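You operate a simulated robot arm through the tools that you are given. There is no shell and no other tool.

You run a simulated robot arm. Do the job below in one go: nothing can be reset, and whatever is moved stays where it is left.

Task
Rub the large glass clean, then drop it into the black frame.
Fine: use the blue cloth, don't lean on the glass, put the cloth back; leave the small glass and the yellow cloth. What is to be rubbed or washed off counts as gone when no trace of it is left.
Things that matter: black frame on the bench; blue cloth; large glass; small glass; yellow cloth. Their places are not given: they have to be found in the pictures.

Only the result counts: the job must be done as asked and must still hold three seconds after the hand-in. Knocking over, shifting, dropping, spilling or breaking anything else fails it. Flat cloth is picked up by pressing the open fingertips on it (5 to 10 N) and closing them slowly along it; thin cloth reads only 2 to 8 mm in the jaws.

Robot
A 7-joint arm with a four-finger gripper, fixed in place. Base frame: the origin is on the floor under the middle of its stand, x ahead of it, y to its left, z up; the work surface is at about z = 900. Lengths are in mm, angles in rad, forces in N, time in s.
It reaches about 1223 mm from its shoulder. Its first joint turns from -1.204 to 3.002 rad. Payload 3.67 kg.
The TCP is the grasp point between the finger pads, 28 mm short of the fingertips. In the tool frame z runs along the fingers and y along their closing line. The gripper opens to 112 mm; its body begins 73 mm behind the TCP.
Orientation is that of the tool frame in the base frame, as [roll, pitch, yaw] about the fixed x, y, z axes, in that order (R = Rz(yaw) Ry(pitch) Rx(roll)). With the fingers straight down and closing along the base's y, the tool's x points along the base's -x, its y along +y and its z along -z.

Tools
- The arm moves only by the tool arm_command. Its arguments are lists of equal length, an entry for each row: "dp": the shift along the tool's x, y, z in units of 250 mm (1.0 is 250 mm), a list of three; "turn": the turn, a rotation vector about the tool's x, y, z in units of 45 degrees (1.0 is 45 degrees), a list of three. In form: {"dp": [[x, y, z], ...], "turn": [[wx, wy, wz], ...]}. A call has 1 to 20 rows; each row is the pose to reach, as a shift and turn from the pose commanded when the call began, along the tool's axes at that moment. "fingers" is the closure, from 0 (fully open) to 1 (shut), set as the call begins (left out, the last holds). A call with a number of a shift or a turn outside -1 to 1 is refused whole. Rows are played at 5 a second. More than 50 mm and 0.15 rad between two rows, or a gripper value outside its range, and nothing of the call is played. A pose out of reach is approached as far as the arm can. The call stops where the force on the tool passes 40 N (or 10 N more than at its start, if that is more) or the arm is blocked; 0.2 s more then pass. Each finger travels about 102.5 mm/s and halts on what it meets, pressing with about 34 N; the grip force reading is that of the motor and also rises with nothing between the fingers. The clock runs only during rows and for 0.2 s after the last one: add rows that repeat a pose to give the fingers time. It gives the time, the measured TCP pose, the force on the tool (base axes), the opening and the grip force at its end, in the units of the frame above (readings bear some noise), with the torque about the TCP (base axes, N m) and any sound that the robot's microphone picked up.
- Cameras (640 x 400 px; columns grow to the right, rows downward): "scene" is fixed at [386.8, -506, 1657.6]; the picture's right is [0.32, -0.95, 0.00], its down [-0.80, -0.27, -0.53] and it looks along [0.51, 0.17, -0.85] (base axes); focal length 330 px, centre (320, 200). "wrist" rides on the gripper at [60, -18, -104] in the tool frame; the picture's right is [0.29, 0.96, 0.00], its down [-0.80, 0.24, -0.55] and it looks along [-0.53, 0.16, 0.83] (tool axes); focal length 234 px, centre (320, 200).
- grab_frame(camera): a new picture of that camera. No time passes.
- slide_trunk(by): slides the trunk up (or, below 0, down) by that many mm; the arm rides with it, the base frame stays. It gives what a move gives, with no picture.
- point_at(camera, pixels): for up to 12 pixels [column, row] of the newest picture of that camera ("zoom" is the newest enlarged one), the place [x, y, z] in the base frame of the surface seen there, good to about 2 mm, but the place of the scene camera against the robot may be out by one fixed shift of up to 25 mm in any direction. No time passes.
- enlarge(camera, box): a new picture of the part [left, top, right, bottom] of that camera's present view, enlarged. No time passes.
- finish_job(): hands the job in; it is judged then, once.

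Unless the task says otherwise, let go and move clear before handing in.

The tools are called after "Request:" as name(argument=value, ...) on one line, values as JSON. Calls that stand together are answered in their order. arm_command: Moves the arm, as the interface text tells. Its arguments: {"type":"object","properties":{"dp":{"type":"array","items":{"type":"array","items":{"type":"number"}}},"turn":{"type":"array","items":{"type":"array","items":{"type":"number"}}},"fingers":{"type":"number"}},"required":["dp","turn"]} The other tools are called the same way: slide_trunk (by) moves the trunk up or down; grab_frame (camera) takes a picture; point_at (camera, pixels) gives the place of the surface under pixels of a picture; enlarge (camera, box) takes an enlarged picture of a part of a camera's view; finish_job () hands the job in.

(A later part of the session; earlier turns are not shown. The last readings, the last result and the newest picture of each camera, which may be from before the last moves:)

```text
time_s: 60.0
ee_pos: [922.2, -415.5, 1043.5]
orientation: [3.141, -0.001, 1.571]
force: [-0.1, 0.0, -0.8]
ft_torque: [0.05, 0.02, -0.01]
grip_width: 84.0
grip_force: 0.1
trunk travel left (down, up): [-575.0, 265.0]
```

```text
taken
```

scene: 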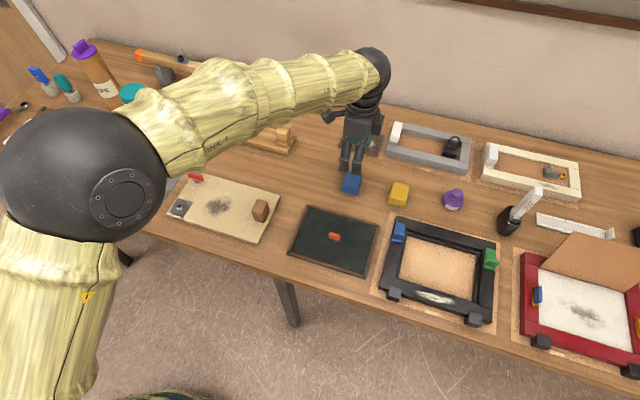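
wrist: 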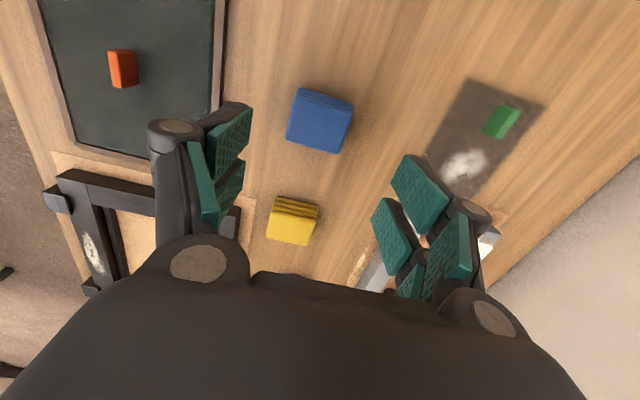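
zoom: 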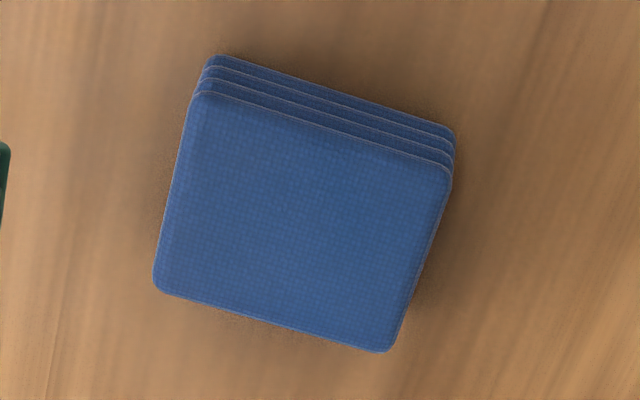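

The blue cloth is back at about (920.6, −416.1), square and within 1 mm of its original place, and the stain is gone in the scene picture. Next I'll go above the glass with open fingers to re-measure the pane and knob.

Request:
arm_command(dp=[[0, -0.1, -0.1], [-0.004, -0.2, -0.2], [-0.008, -0.3, -0.3], [-0.012, -0.42, -0.4], [-0.016, -0.54, -0.426], [-0.02, -0.64, -0.426], [-0.022, -0.689, -0.426], [-0.022, -0.689, -0.426]], turn=[[0, 0, 0], [0, 0, 0], [0, 0, 0], [0, 0, 0], [0, 0, 0], [0, 0, 0], [0, 0, 0], [0, 0, 0]], fingers=0)

Request:
grab_frame(camera="wrist")

Request:
enlarge(camera="wrist", box=[220, 0, 420, 180])

```text
time_s: 61.8
ee_pos: [749.6, -420.2, 1151.0]
orientation: [3.14, -0.001, 1.57]
force: [-0.2, 0.0, 0.2]
ft_torque: [0.02, 0.0, 0.03]
grip_width: 111.8
grip_force: 0.0
trunk travel left (down, up): [-575.0, 265.0]
```

```text
taken
```

wrist: 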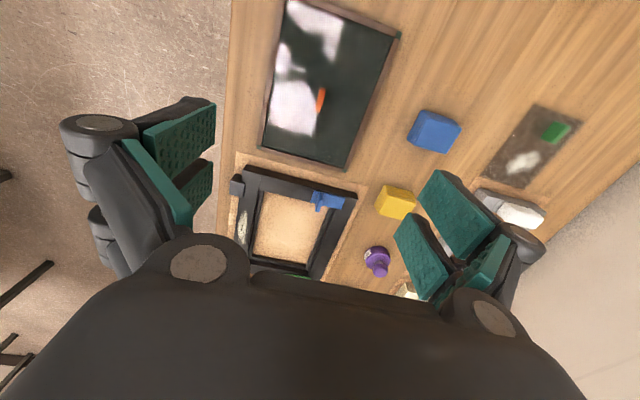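

```text
2.22 times, centred on (320, 90) of wrist
```

zoom: 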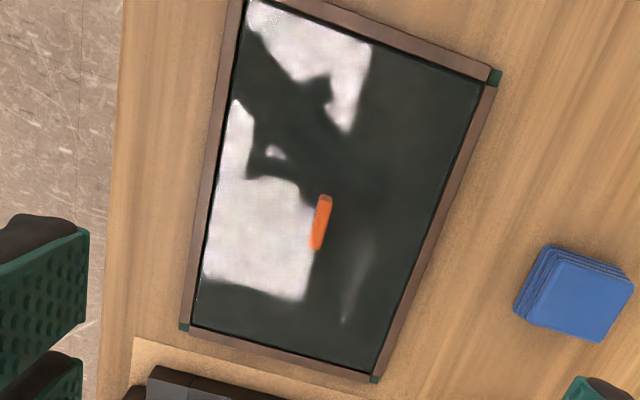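

A faint streak shows at about zoom (355,280), roughly x 781–785 and y −424 to −478. I'll check it from the scene camera and from a shifted wrist view to tell a reflection from a real trace.

Request:
enlarge(camera="scene", box=[320, 205, 385, 255])

Request:
enlarge(camera="wrist", box=[290, 70, 390, 180])

Request:
arm_command(dp=[[0, -0.12, 0], [0, -0.2, 0], [0, -0.2, 0]], turn=[[0, 0, 0], [0, 0, 0], [0, 0, 0]])

Request:
enlarge(camera="wrist", box=[240, 0, 440, 180])

Request:
enlarge(camera="scene", box=[280, 195, 400, 285])

```text
8.00 times, centred on (352, 230) of scene
```

zoom: 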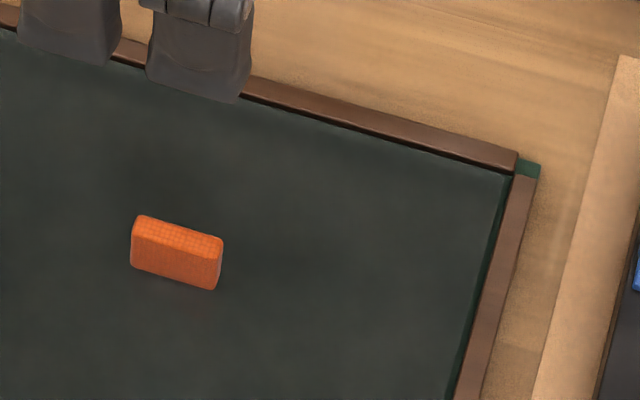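

```text
3.64 times, centred on (340, 125) of wrist
```

zoom: 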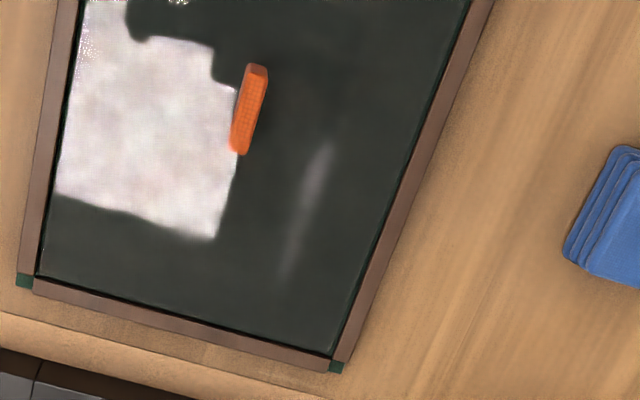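

```text
time_s: 62.6
ee_pos: [698.5, -422.0, 1149.3]
orientation: [-3.141, 0.0, 1.57]
force: [-0.1, 0.7, 0.4]
ft_torque: [0.0, 0.0, -0.01]
grip_width: 112.0
grip_force: 0.0
trunk travel left (down, up): [-575.0, 265.0]
```

```text
2.22 times, centred on (340, 90) of wrist
```

zoom: 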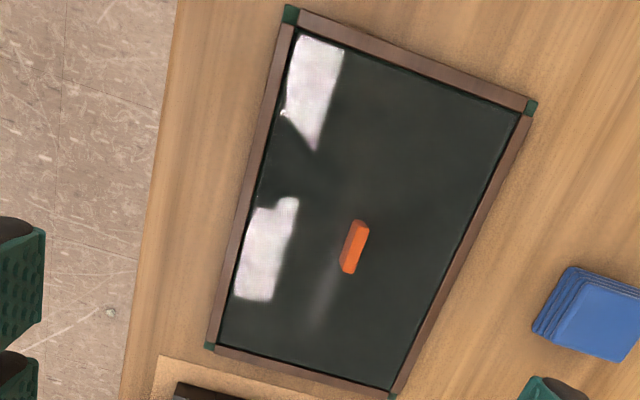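

```text
4.44 times, centred on (340, 240) of scene
```

zoom: 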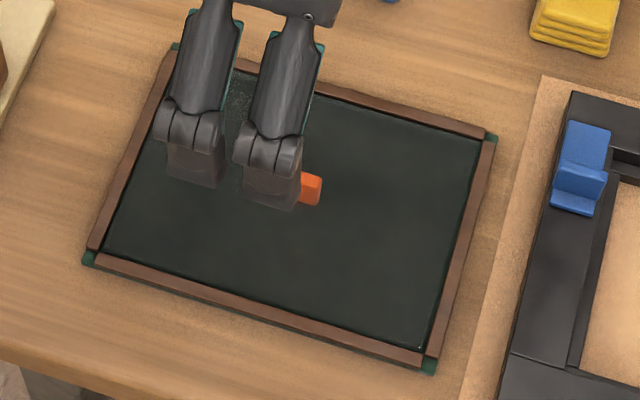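

The streak moved to the other side of the knob when the camera shifted, so it's a reflection and the glass is clean. Now I'll measure the pane corners and knob precisely from this view.

Request:
enlarge(camera="wrist", box=[308, 0, 356, 30])

Request:
enlarge(camera="wrist", box=[400, 35, 448, 65])

Request:
enlarge(camera="wrist", box=[345, 155, 393, 185])

Request:
enlarge(camera="wrist", box=[272, 135, 320, 165])

Request:
enlarge(camera="wrist", box=[328, 95, 376, 125])

Request:
grab_frame(camera="wrist")

Request:
point_at(camera="wrist", pixels=[[347, 105], [345, 112], [350, 100], [330, 130], [370, 60], [316, 25], [430, 48], [300, 100], [400, 120], [330, 160]])

```text
13.33 times, centred on (332, 15) of wrist
```

zoom: 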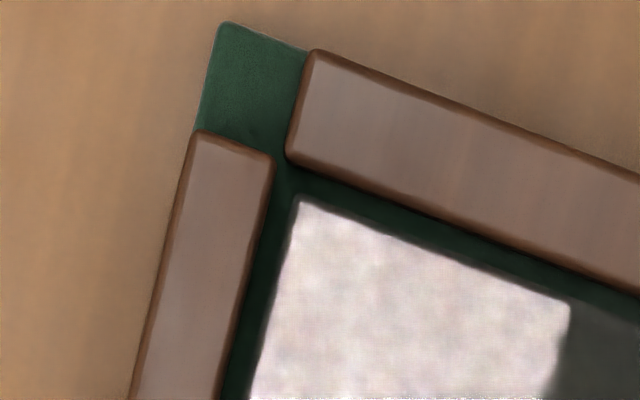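

```text
13.33 times, centred on (424, 50) of wrist
```

zoom: 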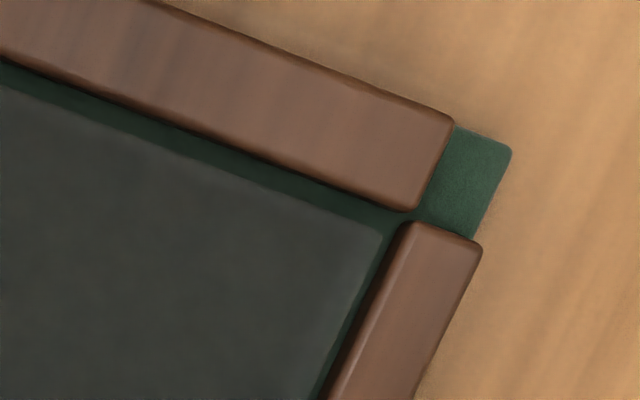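

```text
13.33 times, centred on (369, 170) of wrist
```

zoom: 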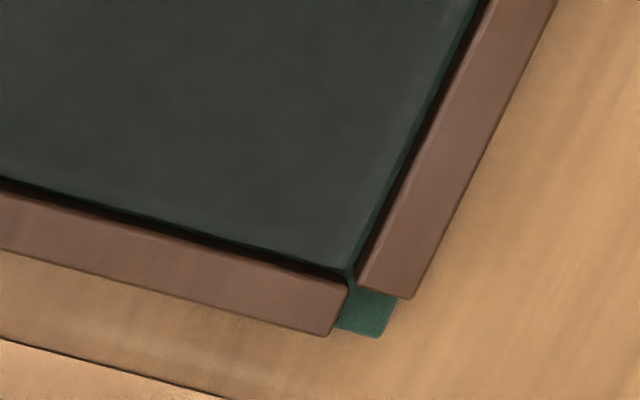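

```text
13.33 times, centred on (296, 150) of wrist
```

zoom: 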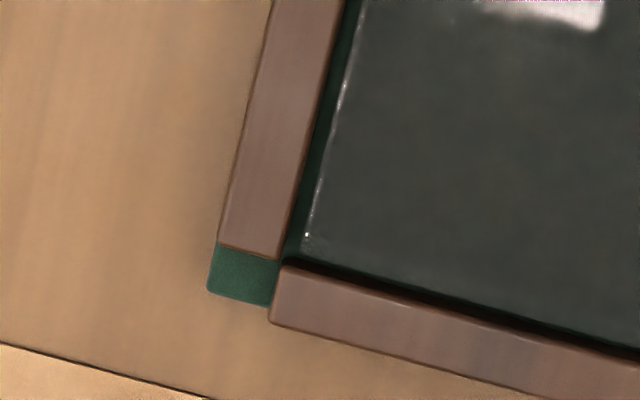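

```text
13.33 times, centred on (352, 110) of wrist
```

zoom: 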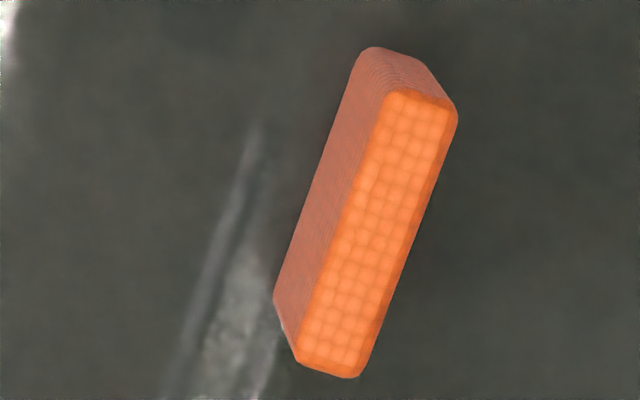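

```text
taken
```

wrist: 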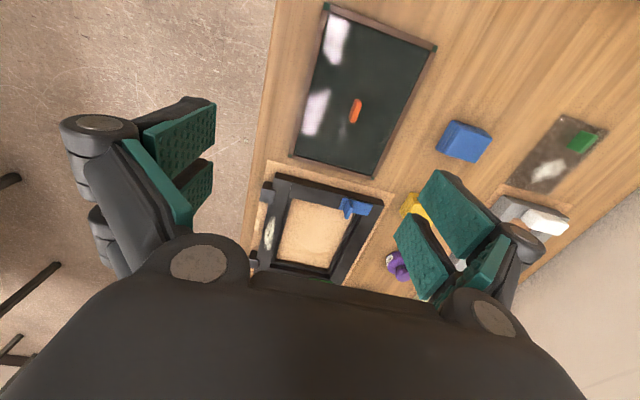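

```text
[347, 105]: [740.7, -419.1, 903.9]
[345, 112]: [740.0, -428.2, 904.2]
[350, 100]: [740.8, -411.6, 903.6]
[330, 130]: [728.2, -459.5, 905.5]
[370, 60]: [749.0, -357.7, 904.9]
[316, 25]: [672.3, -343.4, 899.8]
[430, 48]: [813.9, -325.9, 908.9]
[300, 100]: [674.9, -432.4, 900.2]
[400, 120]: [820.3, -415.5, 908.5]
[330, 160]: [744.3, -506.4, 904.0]
```

The pane measures 129.3 × 179.6 mm centred at about (749.8, −419.7), with the knob at its centre. I'll measure the frame opening from the same relative viewpoint so that systematic errors cancel.

Request:
arm_command(dp=[[-0.143, 0.005, 0], [-0.286, 0.01, 0], [-0.429, 0.015, 0], [-0.571, 0.02, 0], [-0.714, 0.025, 0], [-0.857, 0.03, 0], [-1.0, 0.036, 0], [-1.0, 0.036, 0], [-1.0, 0.036, 0]], turn=[[0, 0, 0], [0, 0, 0], [0, 0, 0], [0, 0, 0], [0, 0, 0], [0, 0, 0], [0, 0, 0], [0, 0, 0], [0, 0, 0]])

Request:
grab_frame(camera="wrist")

Request:
enlarge(camera="wrist", box=[240, 0, 440, 180])

```text
time_s: 64.6
ee_pos: [709.4, -672.8, 1148.4]
orientation: [3.141, -0.002, 1.57]
force: [0.5, 0.5, -0.3]
ft_torque: [0.02, -0.04, 0.02]
grip_width: 111.9
grip_force: 0.1
trunk travel left (down, up): [-575.0, 265.0]
```

```text
taken
```

wrist: 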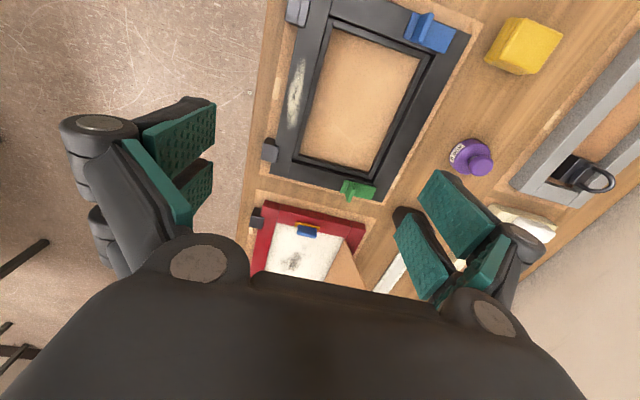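

```text
2.22 times, centred on (340, 90) of wrist
```

zoom: 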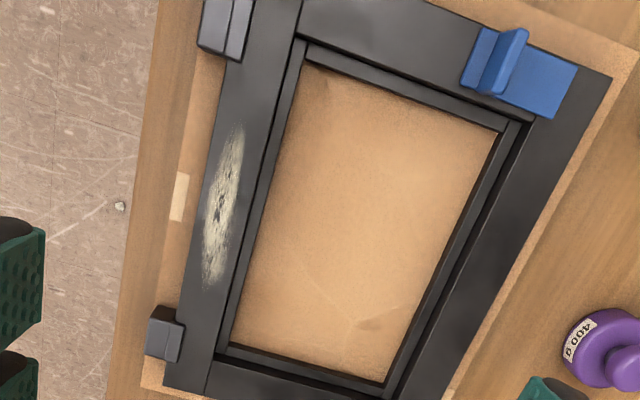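

Request:
enlarge(camera="wrist", box=[308, 0, 356, 30])

Request:
enlarge(camera="wrist", box=[400, 30, 448, 60])

Request:
enlarge(camera="wrist", box=[348, 155, 396, 185])

Request:
enlarge(camera="wrist", box=[272, 145, 320, 175])

Request:
enlarge(camera="wrist", box=[390, 5, 454, 45])

Request:
enlarge(camera="wrist", box=[320, 165, 390, 210])

```text
13.33 times, centred on (332, 15) of wrist
```

zoom: 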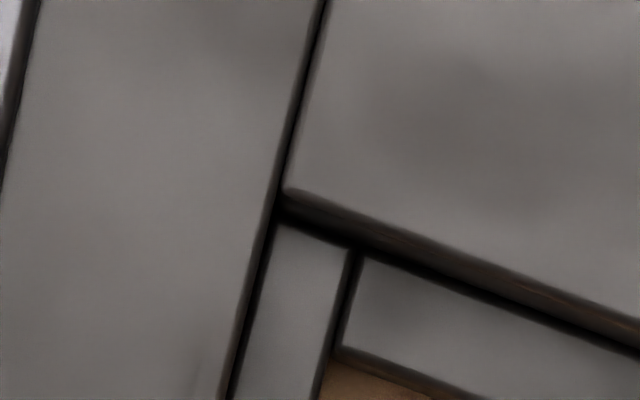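

```text
13.33 times, centred on (424, 45) of wrist
```

zoom: 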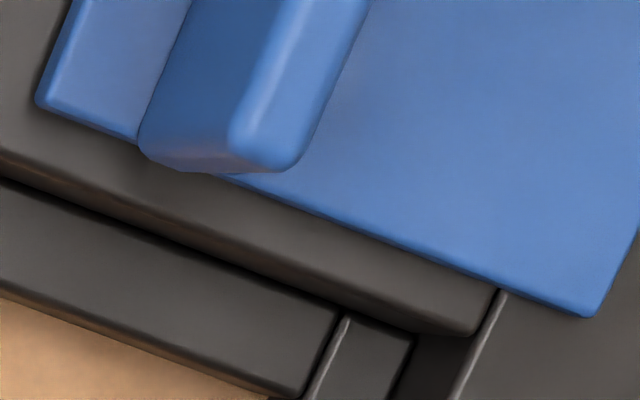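

```text
13.33 times, centred on (372, 170) of wrist
```

zoom: 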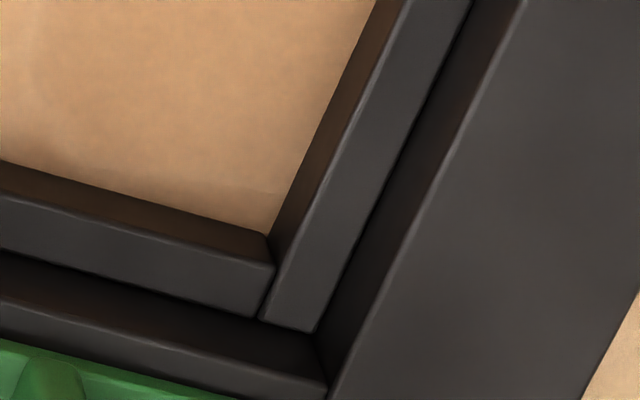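

```text
13.33 times, centred on (296, 160) of wrist
```

zoom: 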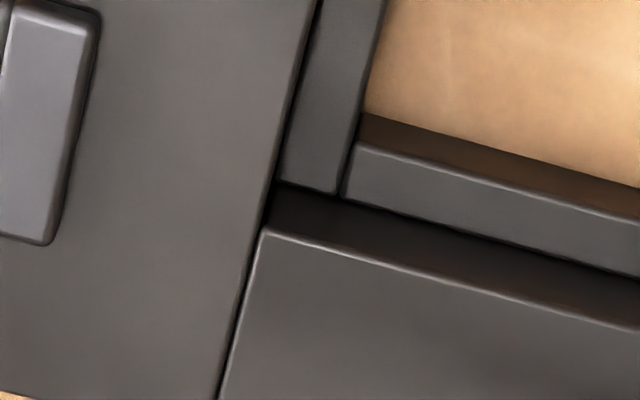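

```text
10.00 times, centred on (422, 25) of wrist
```

zoom: 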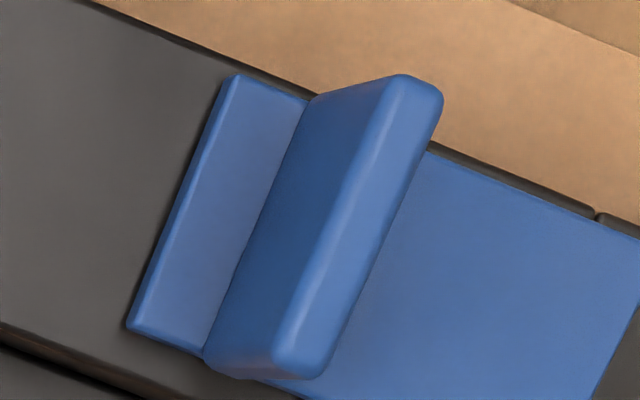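

```text
8.89 times, centred on (355, 188) of wrist
```

zoom: 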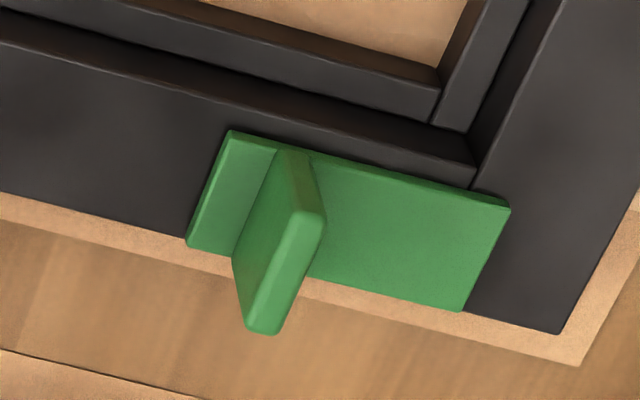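

From the matching viewpoint the opening is 135.8 × 187.8 mm centred at (760.8, −674.9), and neither clip overlaps it. The pane therefore has to move by (+11.0, −255.2), with 3–4 mm of play per side. I'll go back above the knob with the fingers half closed.

Request:
arm_command(dp=[[0.143, 0.023, 0], [0.286, 0.046, 0], [0.429, 0.07, 0], [0.571, 0.093, 0], [0.714, 0.116, 0], [0.857, 0.139, 0], [1.0, 0.162, 0], [1.0, 0.162, 0]], turn=[[0, 0, 0], [0, 0, 0], [0, 0, 0], [0, 0, 0], [0, 0, 0], [0, 0, 0], [0, 0, 0], [0, 0, 0]], fingers=0.5)

Request:
arm_command(dp=[[0.007, 0, 0.15], [0.007, 0, 0.3], [0.007, 0, 0.45], [0.007, 0, 0.6], [0.007, 0, 0.7], [0.007, 0, 0.76], [0.007, 0, 0.76]], turn=[[0, 0, 0], [0, 0, 0], [0, 0, 0], [0, 0, 0], [0, 0, 0], [0, 0, 0], [0, 0, 0]])

Request:
grab_frame(camera="wrist")

Request:
enlarge(camera="scene", box=[290, 180, 390, 270])

```text
time_s: 66.4
ee_pos: [749.4, -423.4, 1149.3]
orientation: [-3.141, -0.002, 1.571]
force: [0.6, -1.5, 0.0]
ft_torque: [0.03, 0.0, 0.01]
grip_width: 56.0
grip_force: 0.1
trunk travel left (down, up): [-575.0, 265.0]
```

```text
time_s: 68.0
ee_pos: [749.1, -417.3, 958.8]
orientation: [3.141, 0.0, 1.568]
force: [-0.5, 0.1, 0.7]
ft_torque: [0.02, 0.0, -0.01]
grip_width: 56.0
grip_force: 0.1
trunk travel left (down, up): [-575.0, 265.0]
```

```text
taken
```

wrist: 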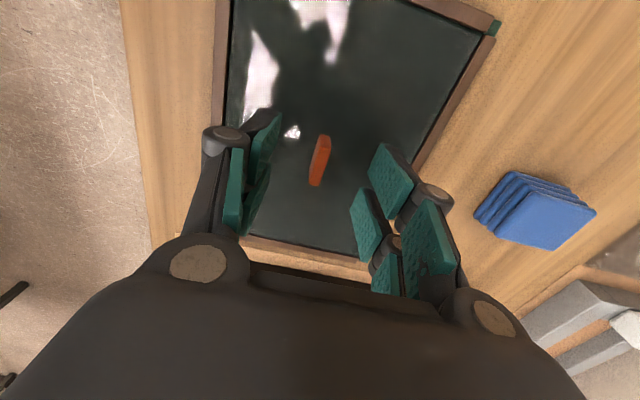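

```text
4.44 times, centred on (340, 225) of scene
```

zoom: 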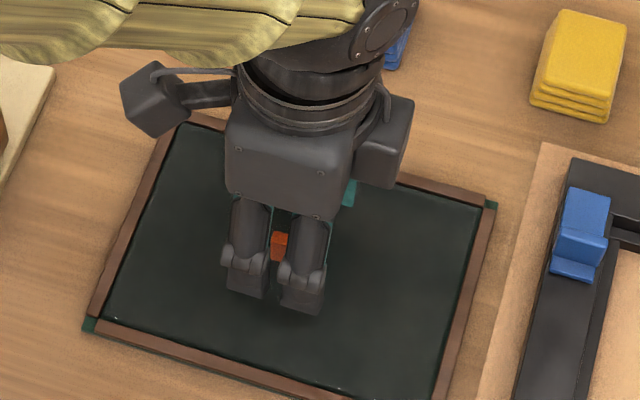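

The knob lies between the pads at wrist (320,160). I'll check its centring relative to the hand in a zoom before going lower.

Request:
enlarge(camera="wrist", box=[288, 120, 352, 200])

Request:
point_at(camera="zoom", pixels=[[320, 150], [315, 200], [305, 250], [310, 170]])

```text
5.00 times, centred on (320, 160) of wrist
```

zoom: 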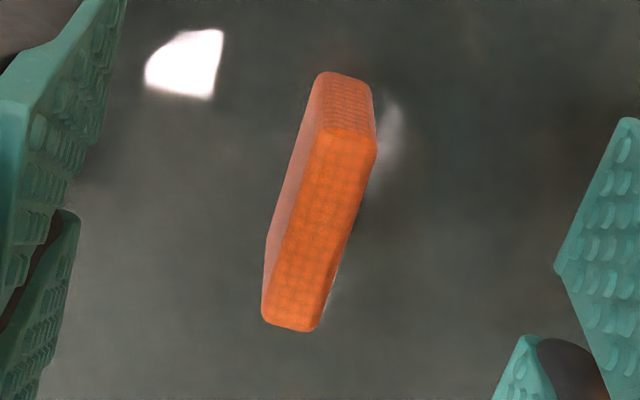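

```text
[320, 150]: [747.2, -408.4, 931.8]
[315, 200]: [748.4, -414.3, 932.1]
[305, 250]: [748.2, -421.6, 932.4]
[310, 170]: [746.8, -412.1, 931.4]
```

The knob's top face is centred on the TCP to within half a millimetre. I'll lower to TCP z ≈ 941, leaving the tips about 4 mm above the pane.

Request:
arm_command(dp=[[0, 0, 0.03], [0, 0, 0.06], [0, 0, 0.078], [0, 0, 0.078]], turn=[[0, 0, 0], [0, 0, 0], [0, 0, 0], [0, 0, 0]])

```text
time_s: 69.0
ee_pos: [749.4, -420.2, 940.7]
orientation: [-3.141, -0.001, 1.57]
force: [0.7, -0.1, -0.1]
ft_torque: [-0.02, 0.01, 0.0]
grip_width: 56.0
grip_force: 0.0
trunk travel left (down, up): [-575.0, 265.0]
```

There's no contact at z 941. I'll take 1.5 mm more in one step.

Request:
arm_command(dp=[[0, 0, 0.003], [0, 0, 0.006], [0, 0, 0.006]], turn=[[0, 0, 0], [0, 0, 0], [0, 0, 0]])

Request:
enlarge(camera="scene", box=[310, 195, 370, 255])

```text
time_s: 69.8
ee_pos: [750.5, -419.1, 939.1]
orientation: [3.141, 0.0, 1.57]
force: [0.2, -0.2, 1.0]
ft_torque: [0.0, 0.03, -0.01]
grip_width: 55.9
grip_force: 0.1
trunk travel left (down, up): [-575.0, 265.0]
```

```text
6.67 times, centred on (340, 225) of scene
```

zoom: 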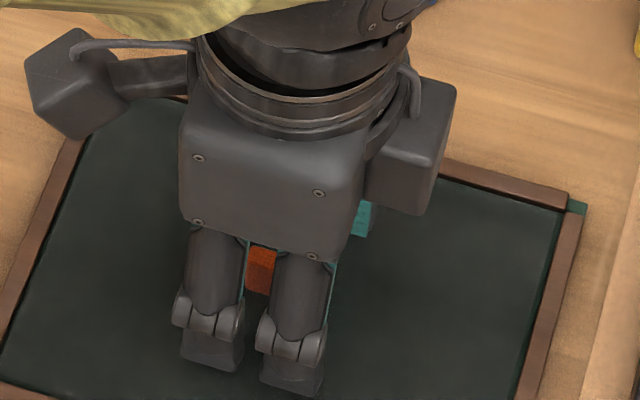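

It's clear at z 939. I'll close on the knob in stages.

Request:
arm_command(dp=[[0, 0, 0], [0, 0, 0]], turn=[[0, 0, 0], [0, 0, 0]], fingers=0.8)

```text
time_s: 70.4
ee_pos: [750.6, -419.3, 938.7]
orientation: [3.14, 0.001, 1.57]
force: [-0.4, -0.1, 0.6]
ft_torque: [0.03, 0.02, 0.04]
grip_width: 22.4
grip_force: 0.0
trunk travel left (down, up): [-575.0, 265.0]
```

It reads 22.4 mm open with no forces. I'll continue closing onto the knob.

Request:
arm_command(dp=[[0, 0, 0], [0, 0, 0]], turn=[[0, 0, 0], [0, 0, 0]], fingers=0.88)

Request:
arm_command(dp=[[0, 0, 0], [0, 0, 0], [0, 0, 0]], turn=[[0, 0, 0], [0, 0, 0], [0, 0, 0]], fingers=1.0)

Request:
grab_frame(camera="wrist")

```text
time_s: 71.0
ee_pos: [750.0, -418.9, 938.6]
orientation: [3.141, 0.0, 1.572]
force: [-0.1, -0.3, 0.1]
ft_torque: [0.01, -0.01, 0.0]
grip_width: 13.3
grip_force: 0.0
trunk travel left (down, up): [-575.0, 265.0]
```

```text
time_s: 71.8
ee_pos: [749.5, -419.5, 938.4]
orientation: [-3.141, -0.001, 1.57]
force: [0.1, -0.3, -0.1]
ft_torque: [0.02, 0.0, -0.01]
grip_width: 7.6
grip_force: 34.2
trunk travel left (down, up): [-575.0, 265.0]
```

```text
taken
```

wrist: 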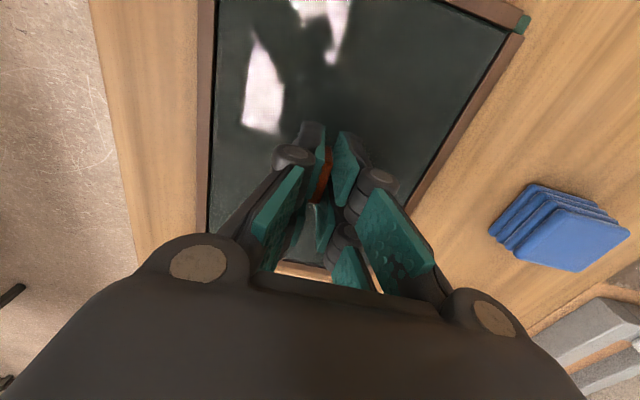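

The pads hold the knob at 7.6 mm with 34 N. I'll lift slowly by 8 mm and check.

Request:
arm_command(dp=[[0, 0, -0.004], [0, 0, -0.008], [0, 0, -0.012], [0, 0, -0.016], [0, 0, -0.02], [0, 0, -0.024], [0, 0, -0.028], [0, 0, -0.032], [0, 0, -0.032]], turn=[[0, 0, 0], [0, 0, 0], [0, 0, 0], [0, 0, 0], [0, 0, 0], [0, 0, 0], [0, 0, 0], [0, 0, 0], [0, 0, 0]])

Request:
grab_frame(camera="wrist")

Request:
enlarge(camera="scene", box=[280, 180, 400, 290])

```text
time_s: 73.8
ee_pos: [748.5, -418.5, 946.3]
orientation: [-3.14, -0.002, 1.571]
force: [-0.3, -0.4, -0.7]
ft_torque: [0.01, 0.0, 0.0]
grip_width: 7.5
grip_force: 34.2
trunk travel left (down, up): [-575.0, 265.0]
```

```text
taken
```

wrist: 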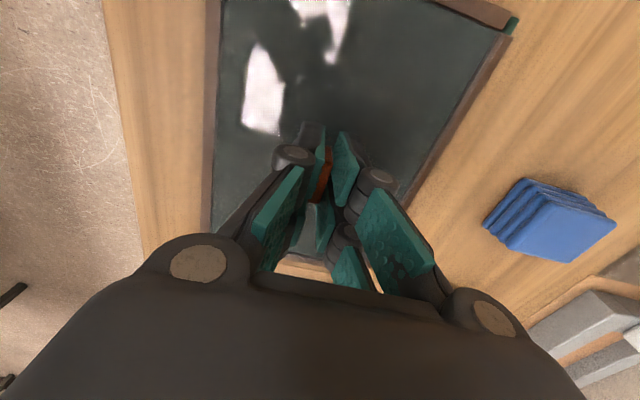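

```text
3.64 times, centred on (340, 235) of scene
```

zoom: 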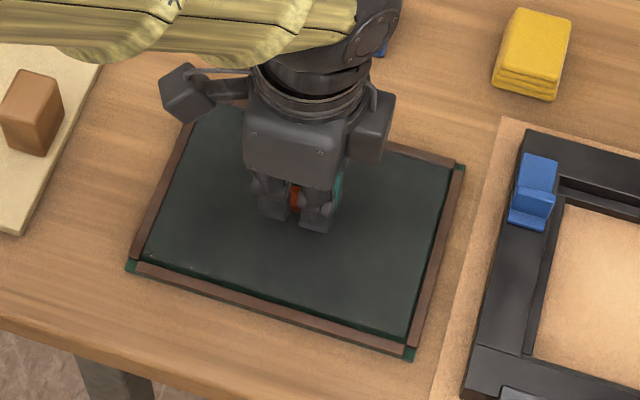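

The pane has risen with the hand and the width is steady at 7.5 mm. I'll lift another 50 mm gently and look again.

Request:
arm_command(dp=[[0, 0, -0.02], [0, 0, -0.05], [0, 0, -0.08], [0, 0, -0.11], [0, 0, -0.14], [0, 0, -0.17], [0, 0, -0.2], [0, 0, -0.2]], turn=[[0, 0, 0], [0, 0, 0], [0, 0, 0], [0, 0, 0], [0, 0, 0], [0, 0, 0], [0, 0, 0], [0, 0, 0]])

Request:
grab_frame(camera="wrist")

Request:
grab_frame(camera="scene")

Request:
enlarge(camera="scene", box=[270, 160, 410, 290])

```text
time_s: 75.6
ee_pos: [749.4, -419.6, 997.2]
orientation: [-3.141, -0.001, 1.57]
force: [-0.2, 0.2, -1.4]
ft_torque: [0.0, -0.01, 0.01]
grip_width: 7.6
grip_force: 34.5
trunk travel left (down, up): [-575.0, 265.0]
```

```text
taken
```

wrist: 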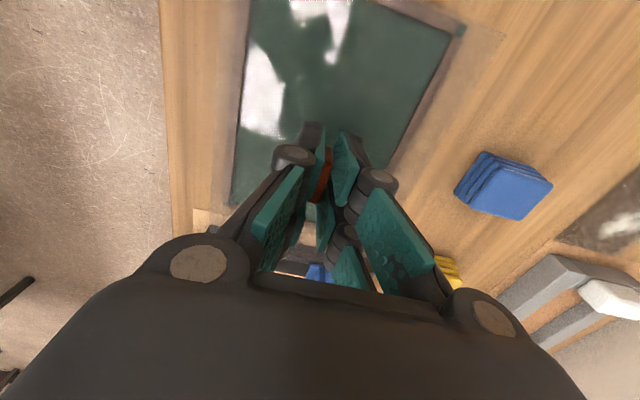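

```text
taken
```

scene: 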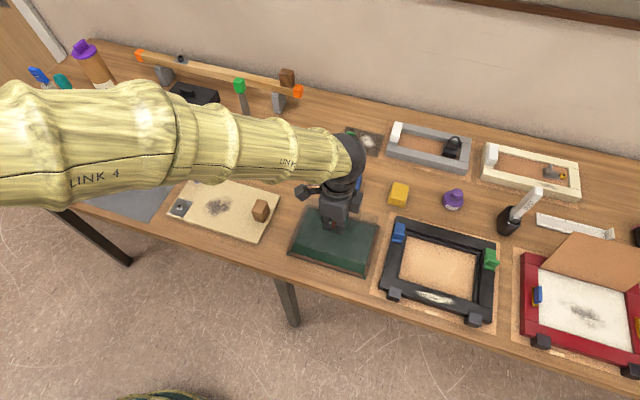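

```text
3.08 times, centred on (340, 225) of scene
```

zoom: 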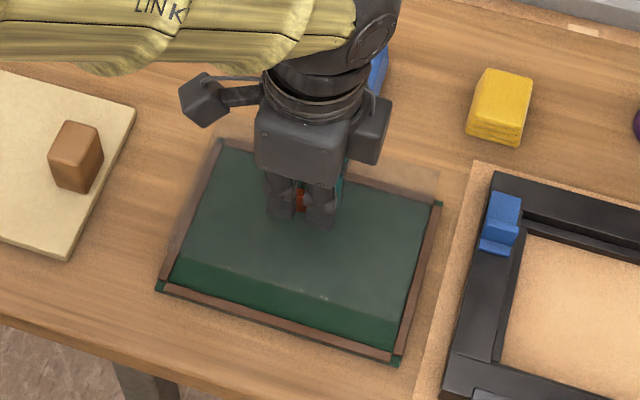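

The glass hangs level in the grip at 7.6 mm, and the tray stayed in place. I'll carry it to the frame, first 250 mm along −y and 11 mm along +x with 20 mm of extra height.

Request:
arm_command(dp=[[0, 0, -0.04], [0, 0, -0.08], [-0.08, 0.0036, -0.08], [-0.16, 0.0072, -0.08], [-0.25, 0.011, -0.08], [-0.34, 0.015, -0.08], [-0.43, 0.019, -0.08], [-0.52, 0.023, -0.08], [-0.61, 0.027, -0.08], [-0.7, 0.031, -0.08], [-0.79, 0.035, -0.08], [-0.88, 0.039, -0.08], [-0.95, 0.0425, -0.08], [-1.0, 0.0436, -0.08], [-1.0, 0.0436, -0.08], [-1.0, 0.0436, -0.08]], turn=[[0, 0, 0], [0, 0, 0], [0, 0, 0], [0, 0, 0], [0, 0, 0], [0, 0, 0], [0, 0, 0], [0, 0, 0], [0, 0, 0], [0, 0, 0], [0, 0, 0], [0, 0, 0], [0, 0, 0], [0, 0, 0], [0, 0, 0], [0, 0, 0]])

Request:
grab_frame(camera="wrist")

Request:
enlarge(camera="scene", box=[360, 180, 540, 330])

```text
time_s: 79.0
ee_pos: [759.6, -668.9, 1017.4]
orientation: [-3.14, -0.002, 1.571]
force: [-0.3, 0.3, -1.8]
ft_torque: [-0.01, -0.01, 0.0]
grip_width: 7.4
grip_force: 34.3
trunk travel left (down, up): [-575.0, 265.0]
```

```text
taken
```

wrist: 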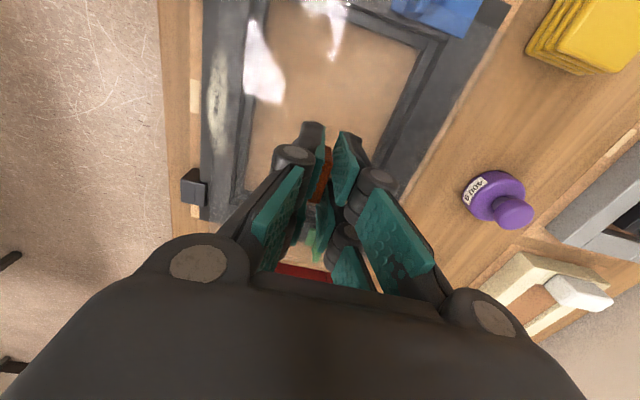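

```text
2.67 times, centred on (450, 255) of scene
```

zoom: 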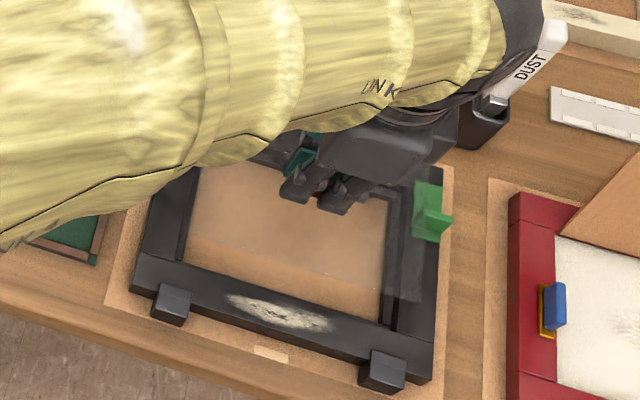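

The glass hangs over the frame and I can see the opening through it. Before lowering, I'll check that the hand and arm clear the brush holder near scene (510,210).

Request:
grab_frame(camera="scene")

Request:
point_at(camera="scene", pixels=[[508, 222], [515, 205], [528, 195], [537, 190], [490, 190], [483, 215], [470, 225], [420, 220], [425, 215], [460, 190]])

```text
taken
```

scene: 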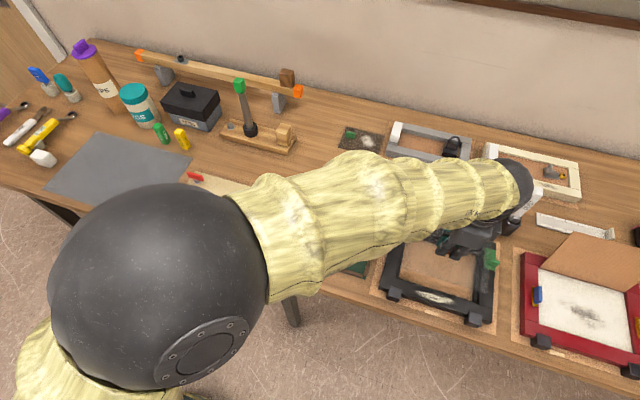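

```text
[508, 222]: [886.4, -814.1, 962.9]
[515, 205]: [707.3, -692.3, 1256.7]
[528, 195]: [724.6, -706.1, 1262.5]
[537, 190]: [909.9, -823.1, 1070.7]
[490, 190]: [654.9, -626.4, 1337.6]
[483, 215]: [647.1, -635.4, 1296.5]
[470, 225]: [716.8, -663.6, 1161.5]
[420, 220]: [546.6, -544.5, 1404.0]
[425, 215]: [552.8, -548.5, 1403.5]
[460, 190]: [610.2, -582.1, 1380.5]
```

The brush stands at (886–910, −820), about 150 mm from the hand, so it's clear. I'll make the final 5.2 mm shift in y and lower until the pane is about 12 mm above the rails for a visual check.

Request:
arm_command(dp=[[-0.0104, 0, 0.0], [-0.0208, 0, 0.04], [-0.0208, 0, 0.08], [-0.0208, 0, 0.12], [-0.0208, 0, 0.16], [-0.0208, 0, 0.19], [-0.0208, 0, 0.198], [-0.0208, 0, 0.198]], turn=[[0, 0, 0], [0, 0, 0], [0, 0, 0], [0, 0, 0], [0, 0, 0], [0, 0, 0], [0, 0, 0], [0, 0, 0]])

Request:
grab_frame(camera="wrist")

Request:
enlarge(camera="wrist", box=[190, 0, 510, 220])

Request:
enlarge(camera="scene", box=[360, 190, 520, 330])

```text
time_s: 80.8
ee_pos: [760.1, -673.3, 966.1]
orientation: [3.141, -0.001, 1.571]
force: [0.2, -0.3, -0.8]
ft_torque: [0.0, -0.02, 0.01]
grip_width: 7.6
grip_force: 34.2
trunk travel left (down, up): [-575.0, 265.0]
```

```text
taken
```

wrist: 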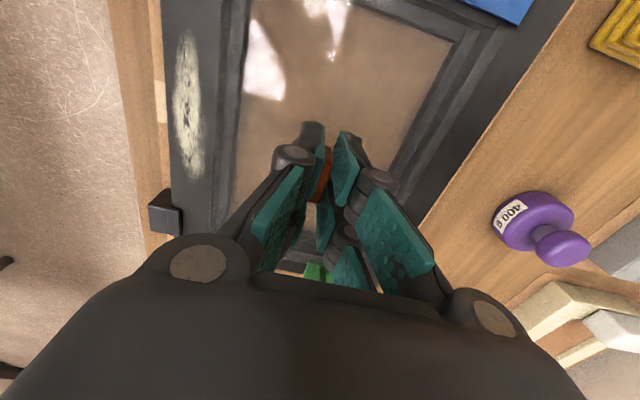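

```text
1.82 times, centred on (350, 110) of wrist
```

zoom: 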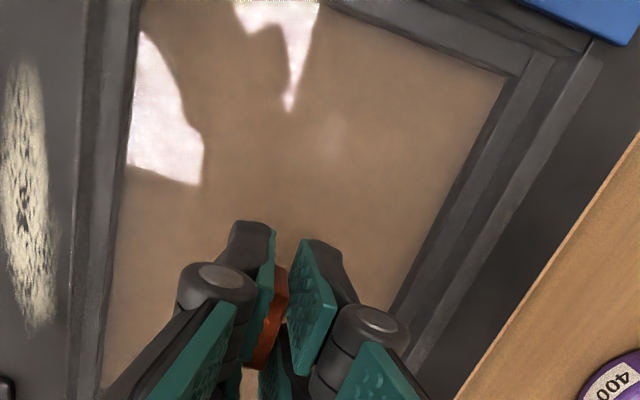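

```text
2.86 times, centred on (440, 260) of scene
```

zoom: 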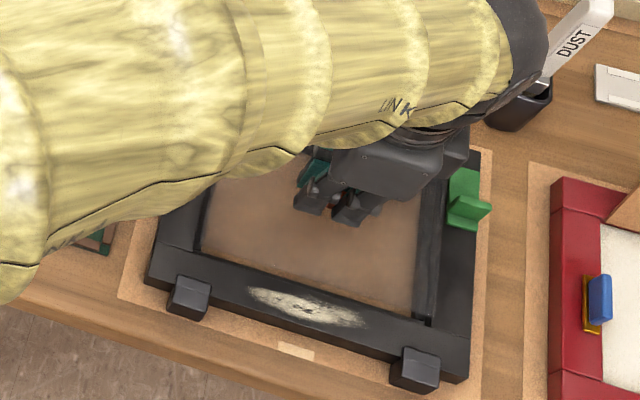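

I can see the pane's edges as faint lines over the dark rails. I'll zoom on the left, right and near edges to compare them with the frame.

Request:
enlarge(camera="wrist", box=[420, 0, 540, 75])

Request:
enlarge(camera="wrist", box=[200, 20, 280, 70])

Request:
enlarge(camera="wrist", box=[180, 150, 260, 240])

Request:
enlarge(camera="wrist", box=[380, 110, 480, 200])

Request:
enlarge(camera="wrist", box=[220, 0, 300, 50])

```text
5.33 times, centred on (480, 38) of wrist
```

zoom: 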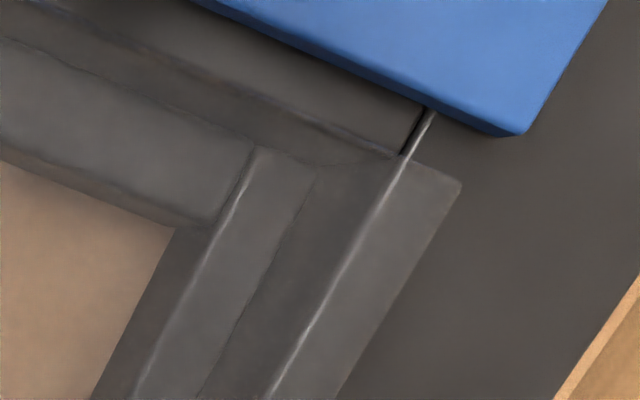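

```text
8.00 times, centred on (240, 45) of wrist
```

zoom: 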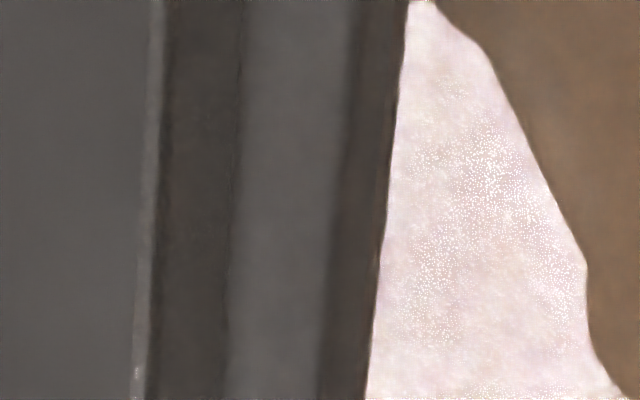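

```text
4.44 times, centred on (220, 195) of wrist
```

zoom: 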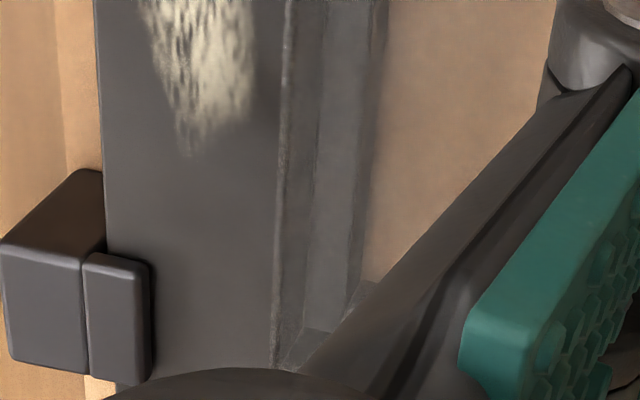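

```text
4.44 times, centred on (430, 155) of wrist
```

zoom: 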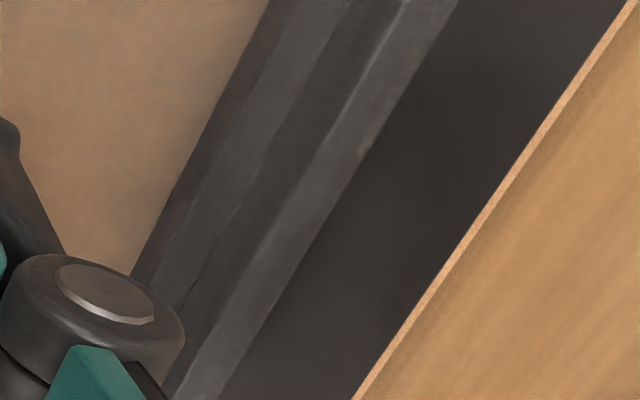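

```text
8.00 times, centred on (260, 25) of wrist
```

zoom: 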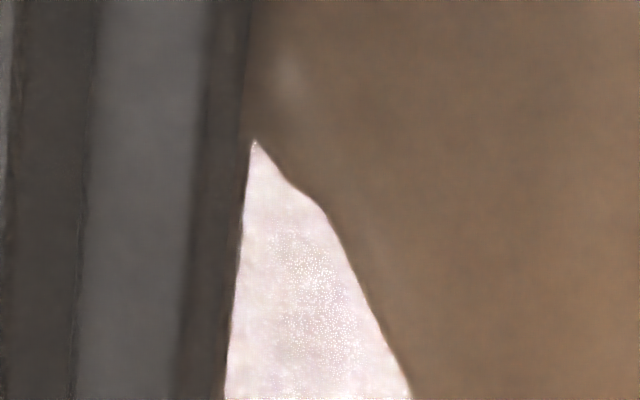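

The pane corner projects to (825.3, −585.5) and its left edge to x ≈ 696. That leaves about 3 mm of clearance on each x side and 4 mm on each y side, so it's well centred. I'll lower it to just above the rails.

Request:
arm_command(dp=[[0, 0, 0.012], [0, 0, 0.024], [0, 0, 0.036], [0, 0, 0.04], [0, 0, 0.04]], turn=[[0, 0, 0], [0, 0, 0], [0, 0, 0], [0, 0, 0], [0, 0, 0]])

Request:
enlarge(camera="wrist", box=[420, 0, 540, 75])

Request:
enlarge(camera="wrist", box=[180, 0, 300, 75])

```text
time_s: 82.0
ee_pos: [761.5, -674.3, 958.1]
orientation: [3.14, -0.002, 1.571]
force: [0.3, -0.1, -1.1]
ft_torque: [0.03, 0.0, -0.02]
grip_width: 7.7
grip_force: 33.7
trunk travel left (down, up): [-575.0, 265.0]
```

```text
5.33 times, centred on (480, 38) of wrist
```

zoom: 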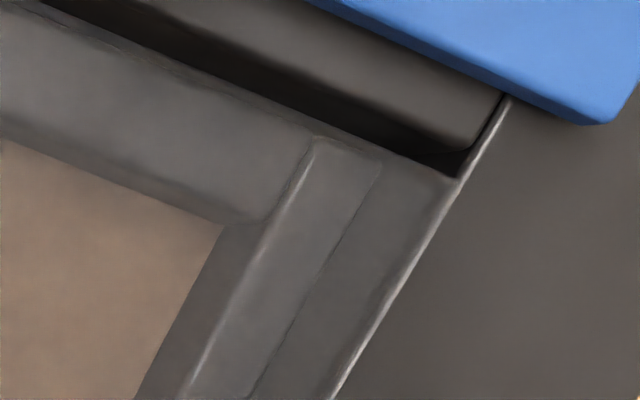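

```text
5.33 times, centred on (240, 38) of wrist
```

zoom: 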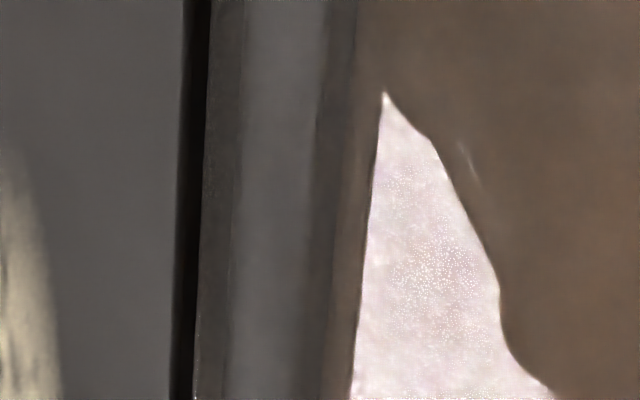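

At TCP z 958 the pane edge sits inside the rail on the left (dark gap at zoom x ≈ 190), and its corner is just inside the far corner. I'll lower 5 mm into the rebate and check the force.

Request:
arm_command(dp=[[0, 0, 0.005], [0, 0, 0.01], [0, 0, 0.015], [0, 0, 0.02], [0, 0, 0.02]], turn=[[0, 0, 0], [0, 0, 0], [0, 0, 0], [0, 0, 0], [0, 0, 0]])

Request:
enlarge(camera="wrist", box=[420, 0, 540, 75])

Request:
enlarge(camera="wrist", box=[180, 0, 300, 75])

```text
time_s: 83.2
ee_pos: [762.2, -674.6, 952.1]
orientation: [-3.141, -0.001, 1.571]
force: [0.9, 0.4, -1.6]
ft_torque: [0.0, 0.01, 0.0]
grip_width: 7.9
grip_force: 33.8
trunk travel left (down, up): [-575.0, 265.0]
```

```text
5.33 times, centred on (480, 38) of wrist
```

zoom: 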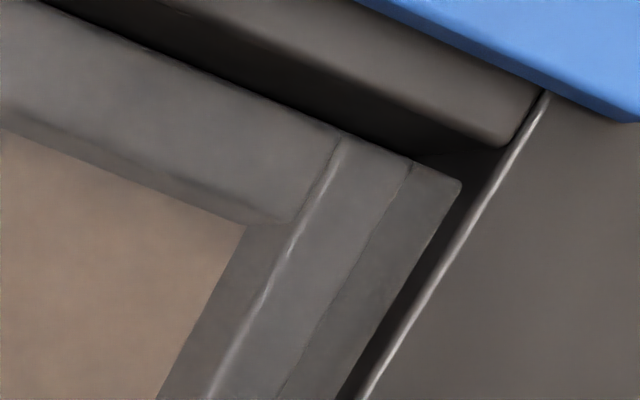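

```text
5.33 times, centred on (240, 38) of wrist
```

zoom: 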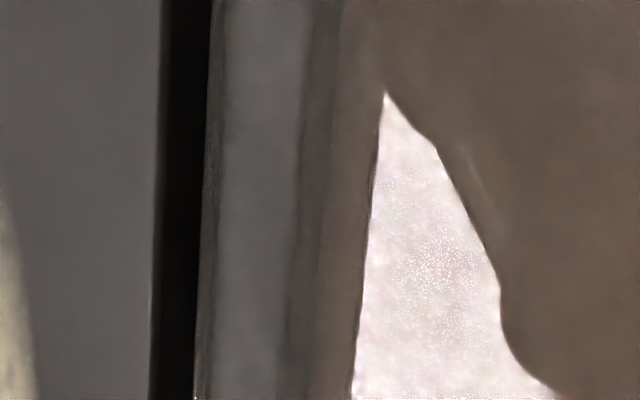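

There's no contact force and clear dark gaps show on both sides, so the pane is entering the rebate. I'll lower 4 mm more.

Request:
arm_command(dp=[[0, 0, 0.004], [0, 0, 0.008], [0, 0, 0.012], [0, 0, 0.016], [0, 0, 0.016]], turn=[[0, 0, 0], [0, 0, 0], [0, 0, 0], [0, 0, 0], [0, 0, 0]])

```text
time_s: 84.4
ee_pos: [760.5, -674.6, 947.0]
orientation: [3.142, -0.001, 1.57]
force: [-0.3, -1.0, -1.1]
ft_torque: [0.01, -0.01, 0.01]
grip_width: 7.8
grip_force: 33.5
trunk travel left (down, up): [-575.0, 265.0]
```

Still free at a commanded z of 949. I'll lower 2 mm more.

Request:
arm_command(dp=[[0, 0, 0.004], [0, 0, 0.008], [0, 0, 0.008]], turn=[[0, 0, 0], [0, 0, 0], [0, 0, 0]])

```text
time_s: 85.2
ee_pos: [760.5, -675.0, 946.2]
orientation: [-3.142, -0.002, 1.572]
force: [0.5, -0.5, -0.7]
ft_torque: [-0.02, 0.0, 0.02]
grip_width: 7.4
grip_force: 34.6
trunk travel left (down, up): [-575.0, 265.0]
```

It's free at a commanded 947. I'll lower 1 mm and check again.

Request:
arm_command(dp=[[0, 0, 0.002], [0, 0, 0.004], [0, 0, 0.004]], turn=[[0, 0, 0], [0, 0, 0], [0, 0, 0]])

```text
time_s: 86.0
ee_pos: [760.2, -675.3, 944.4]
orientation: [-3.139, -0.002, 1.572]
force: [0.6, 0.4, -0.5]
ft_torque: [-0.11, 0.03, 0.01]
grip_width: 7.5
grip_force: 34.8
trunk travel left (down, up): [-575.0, 265.0]
```

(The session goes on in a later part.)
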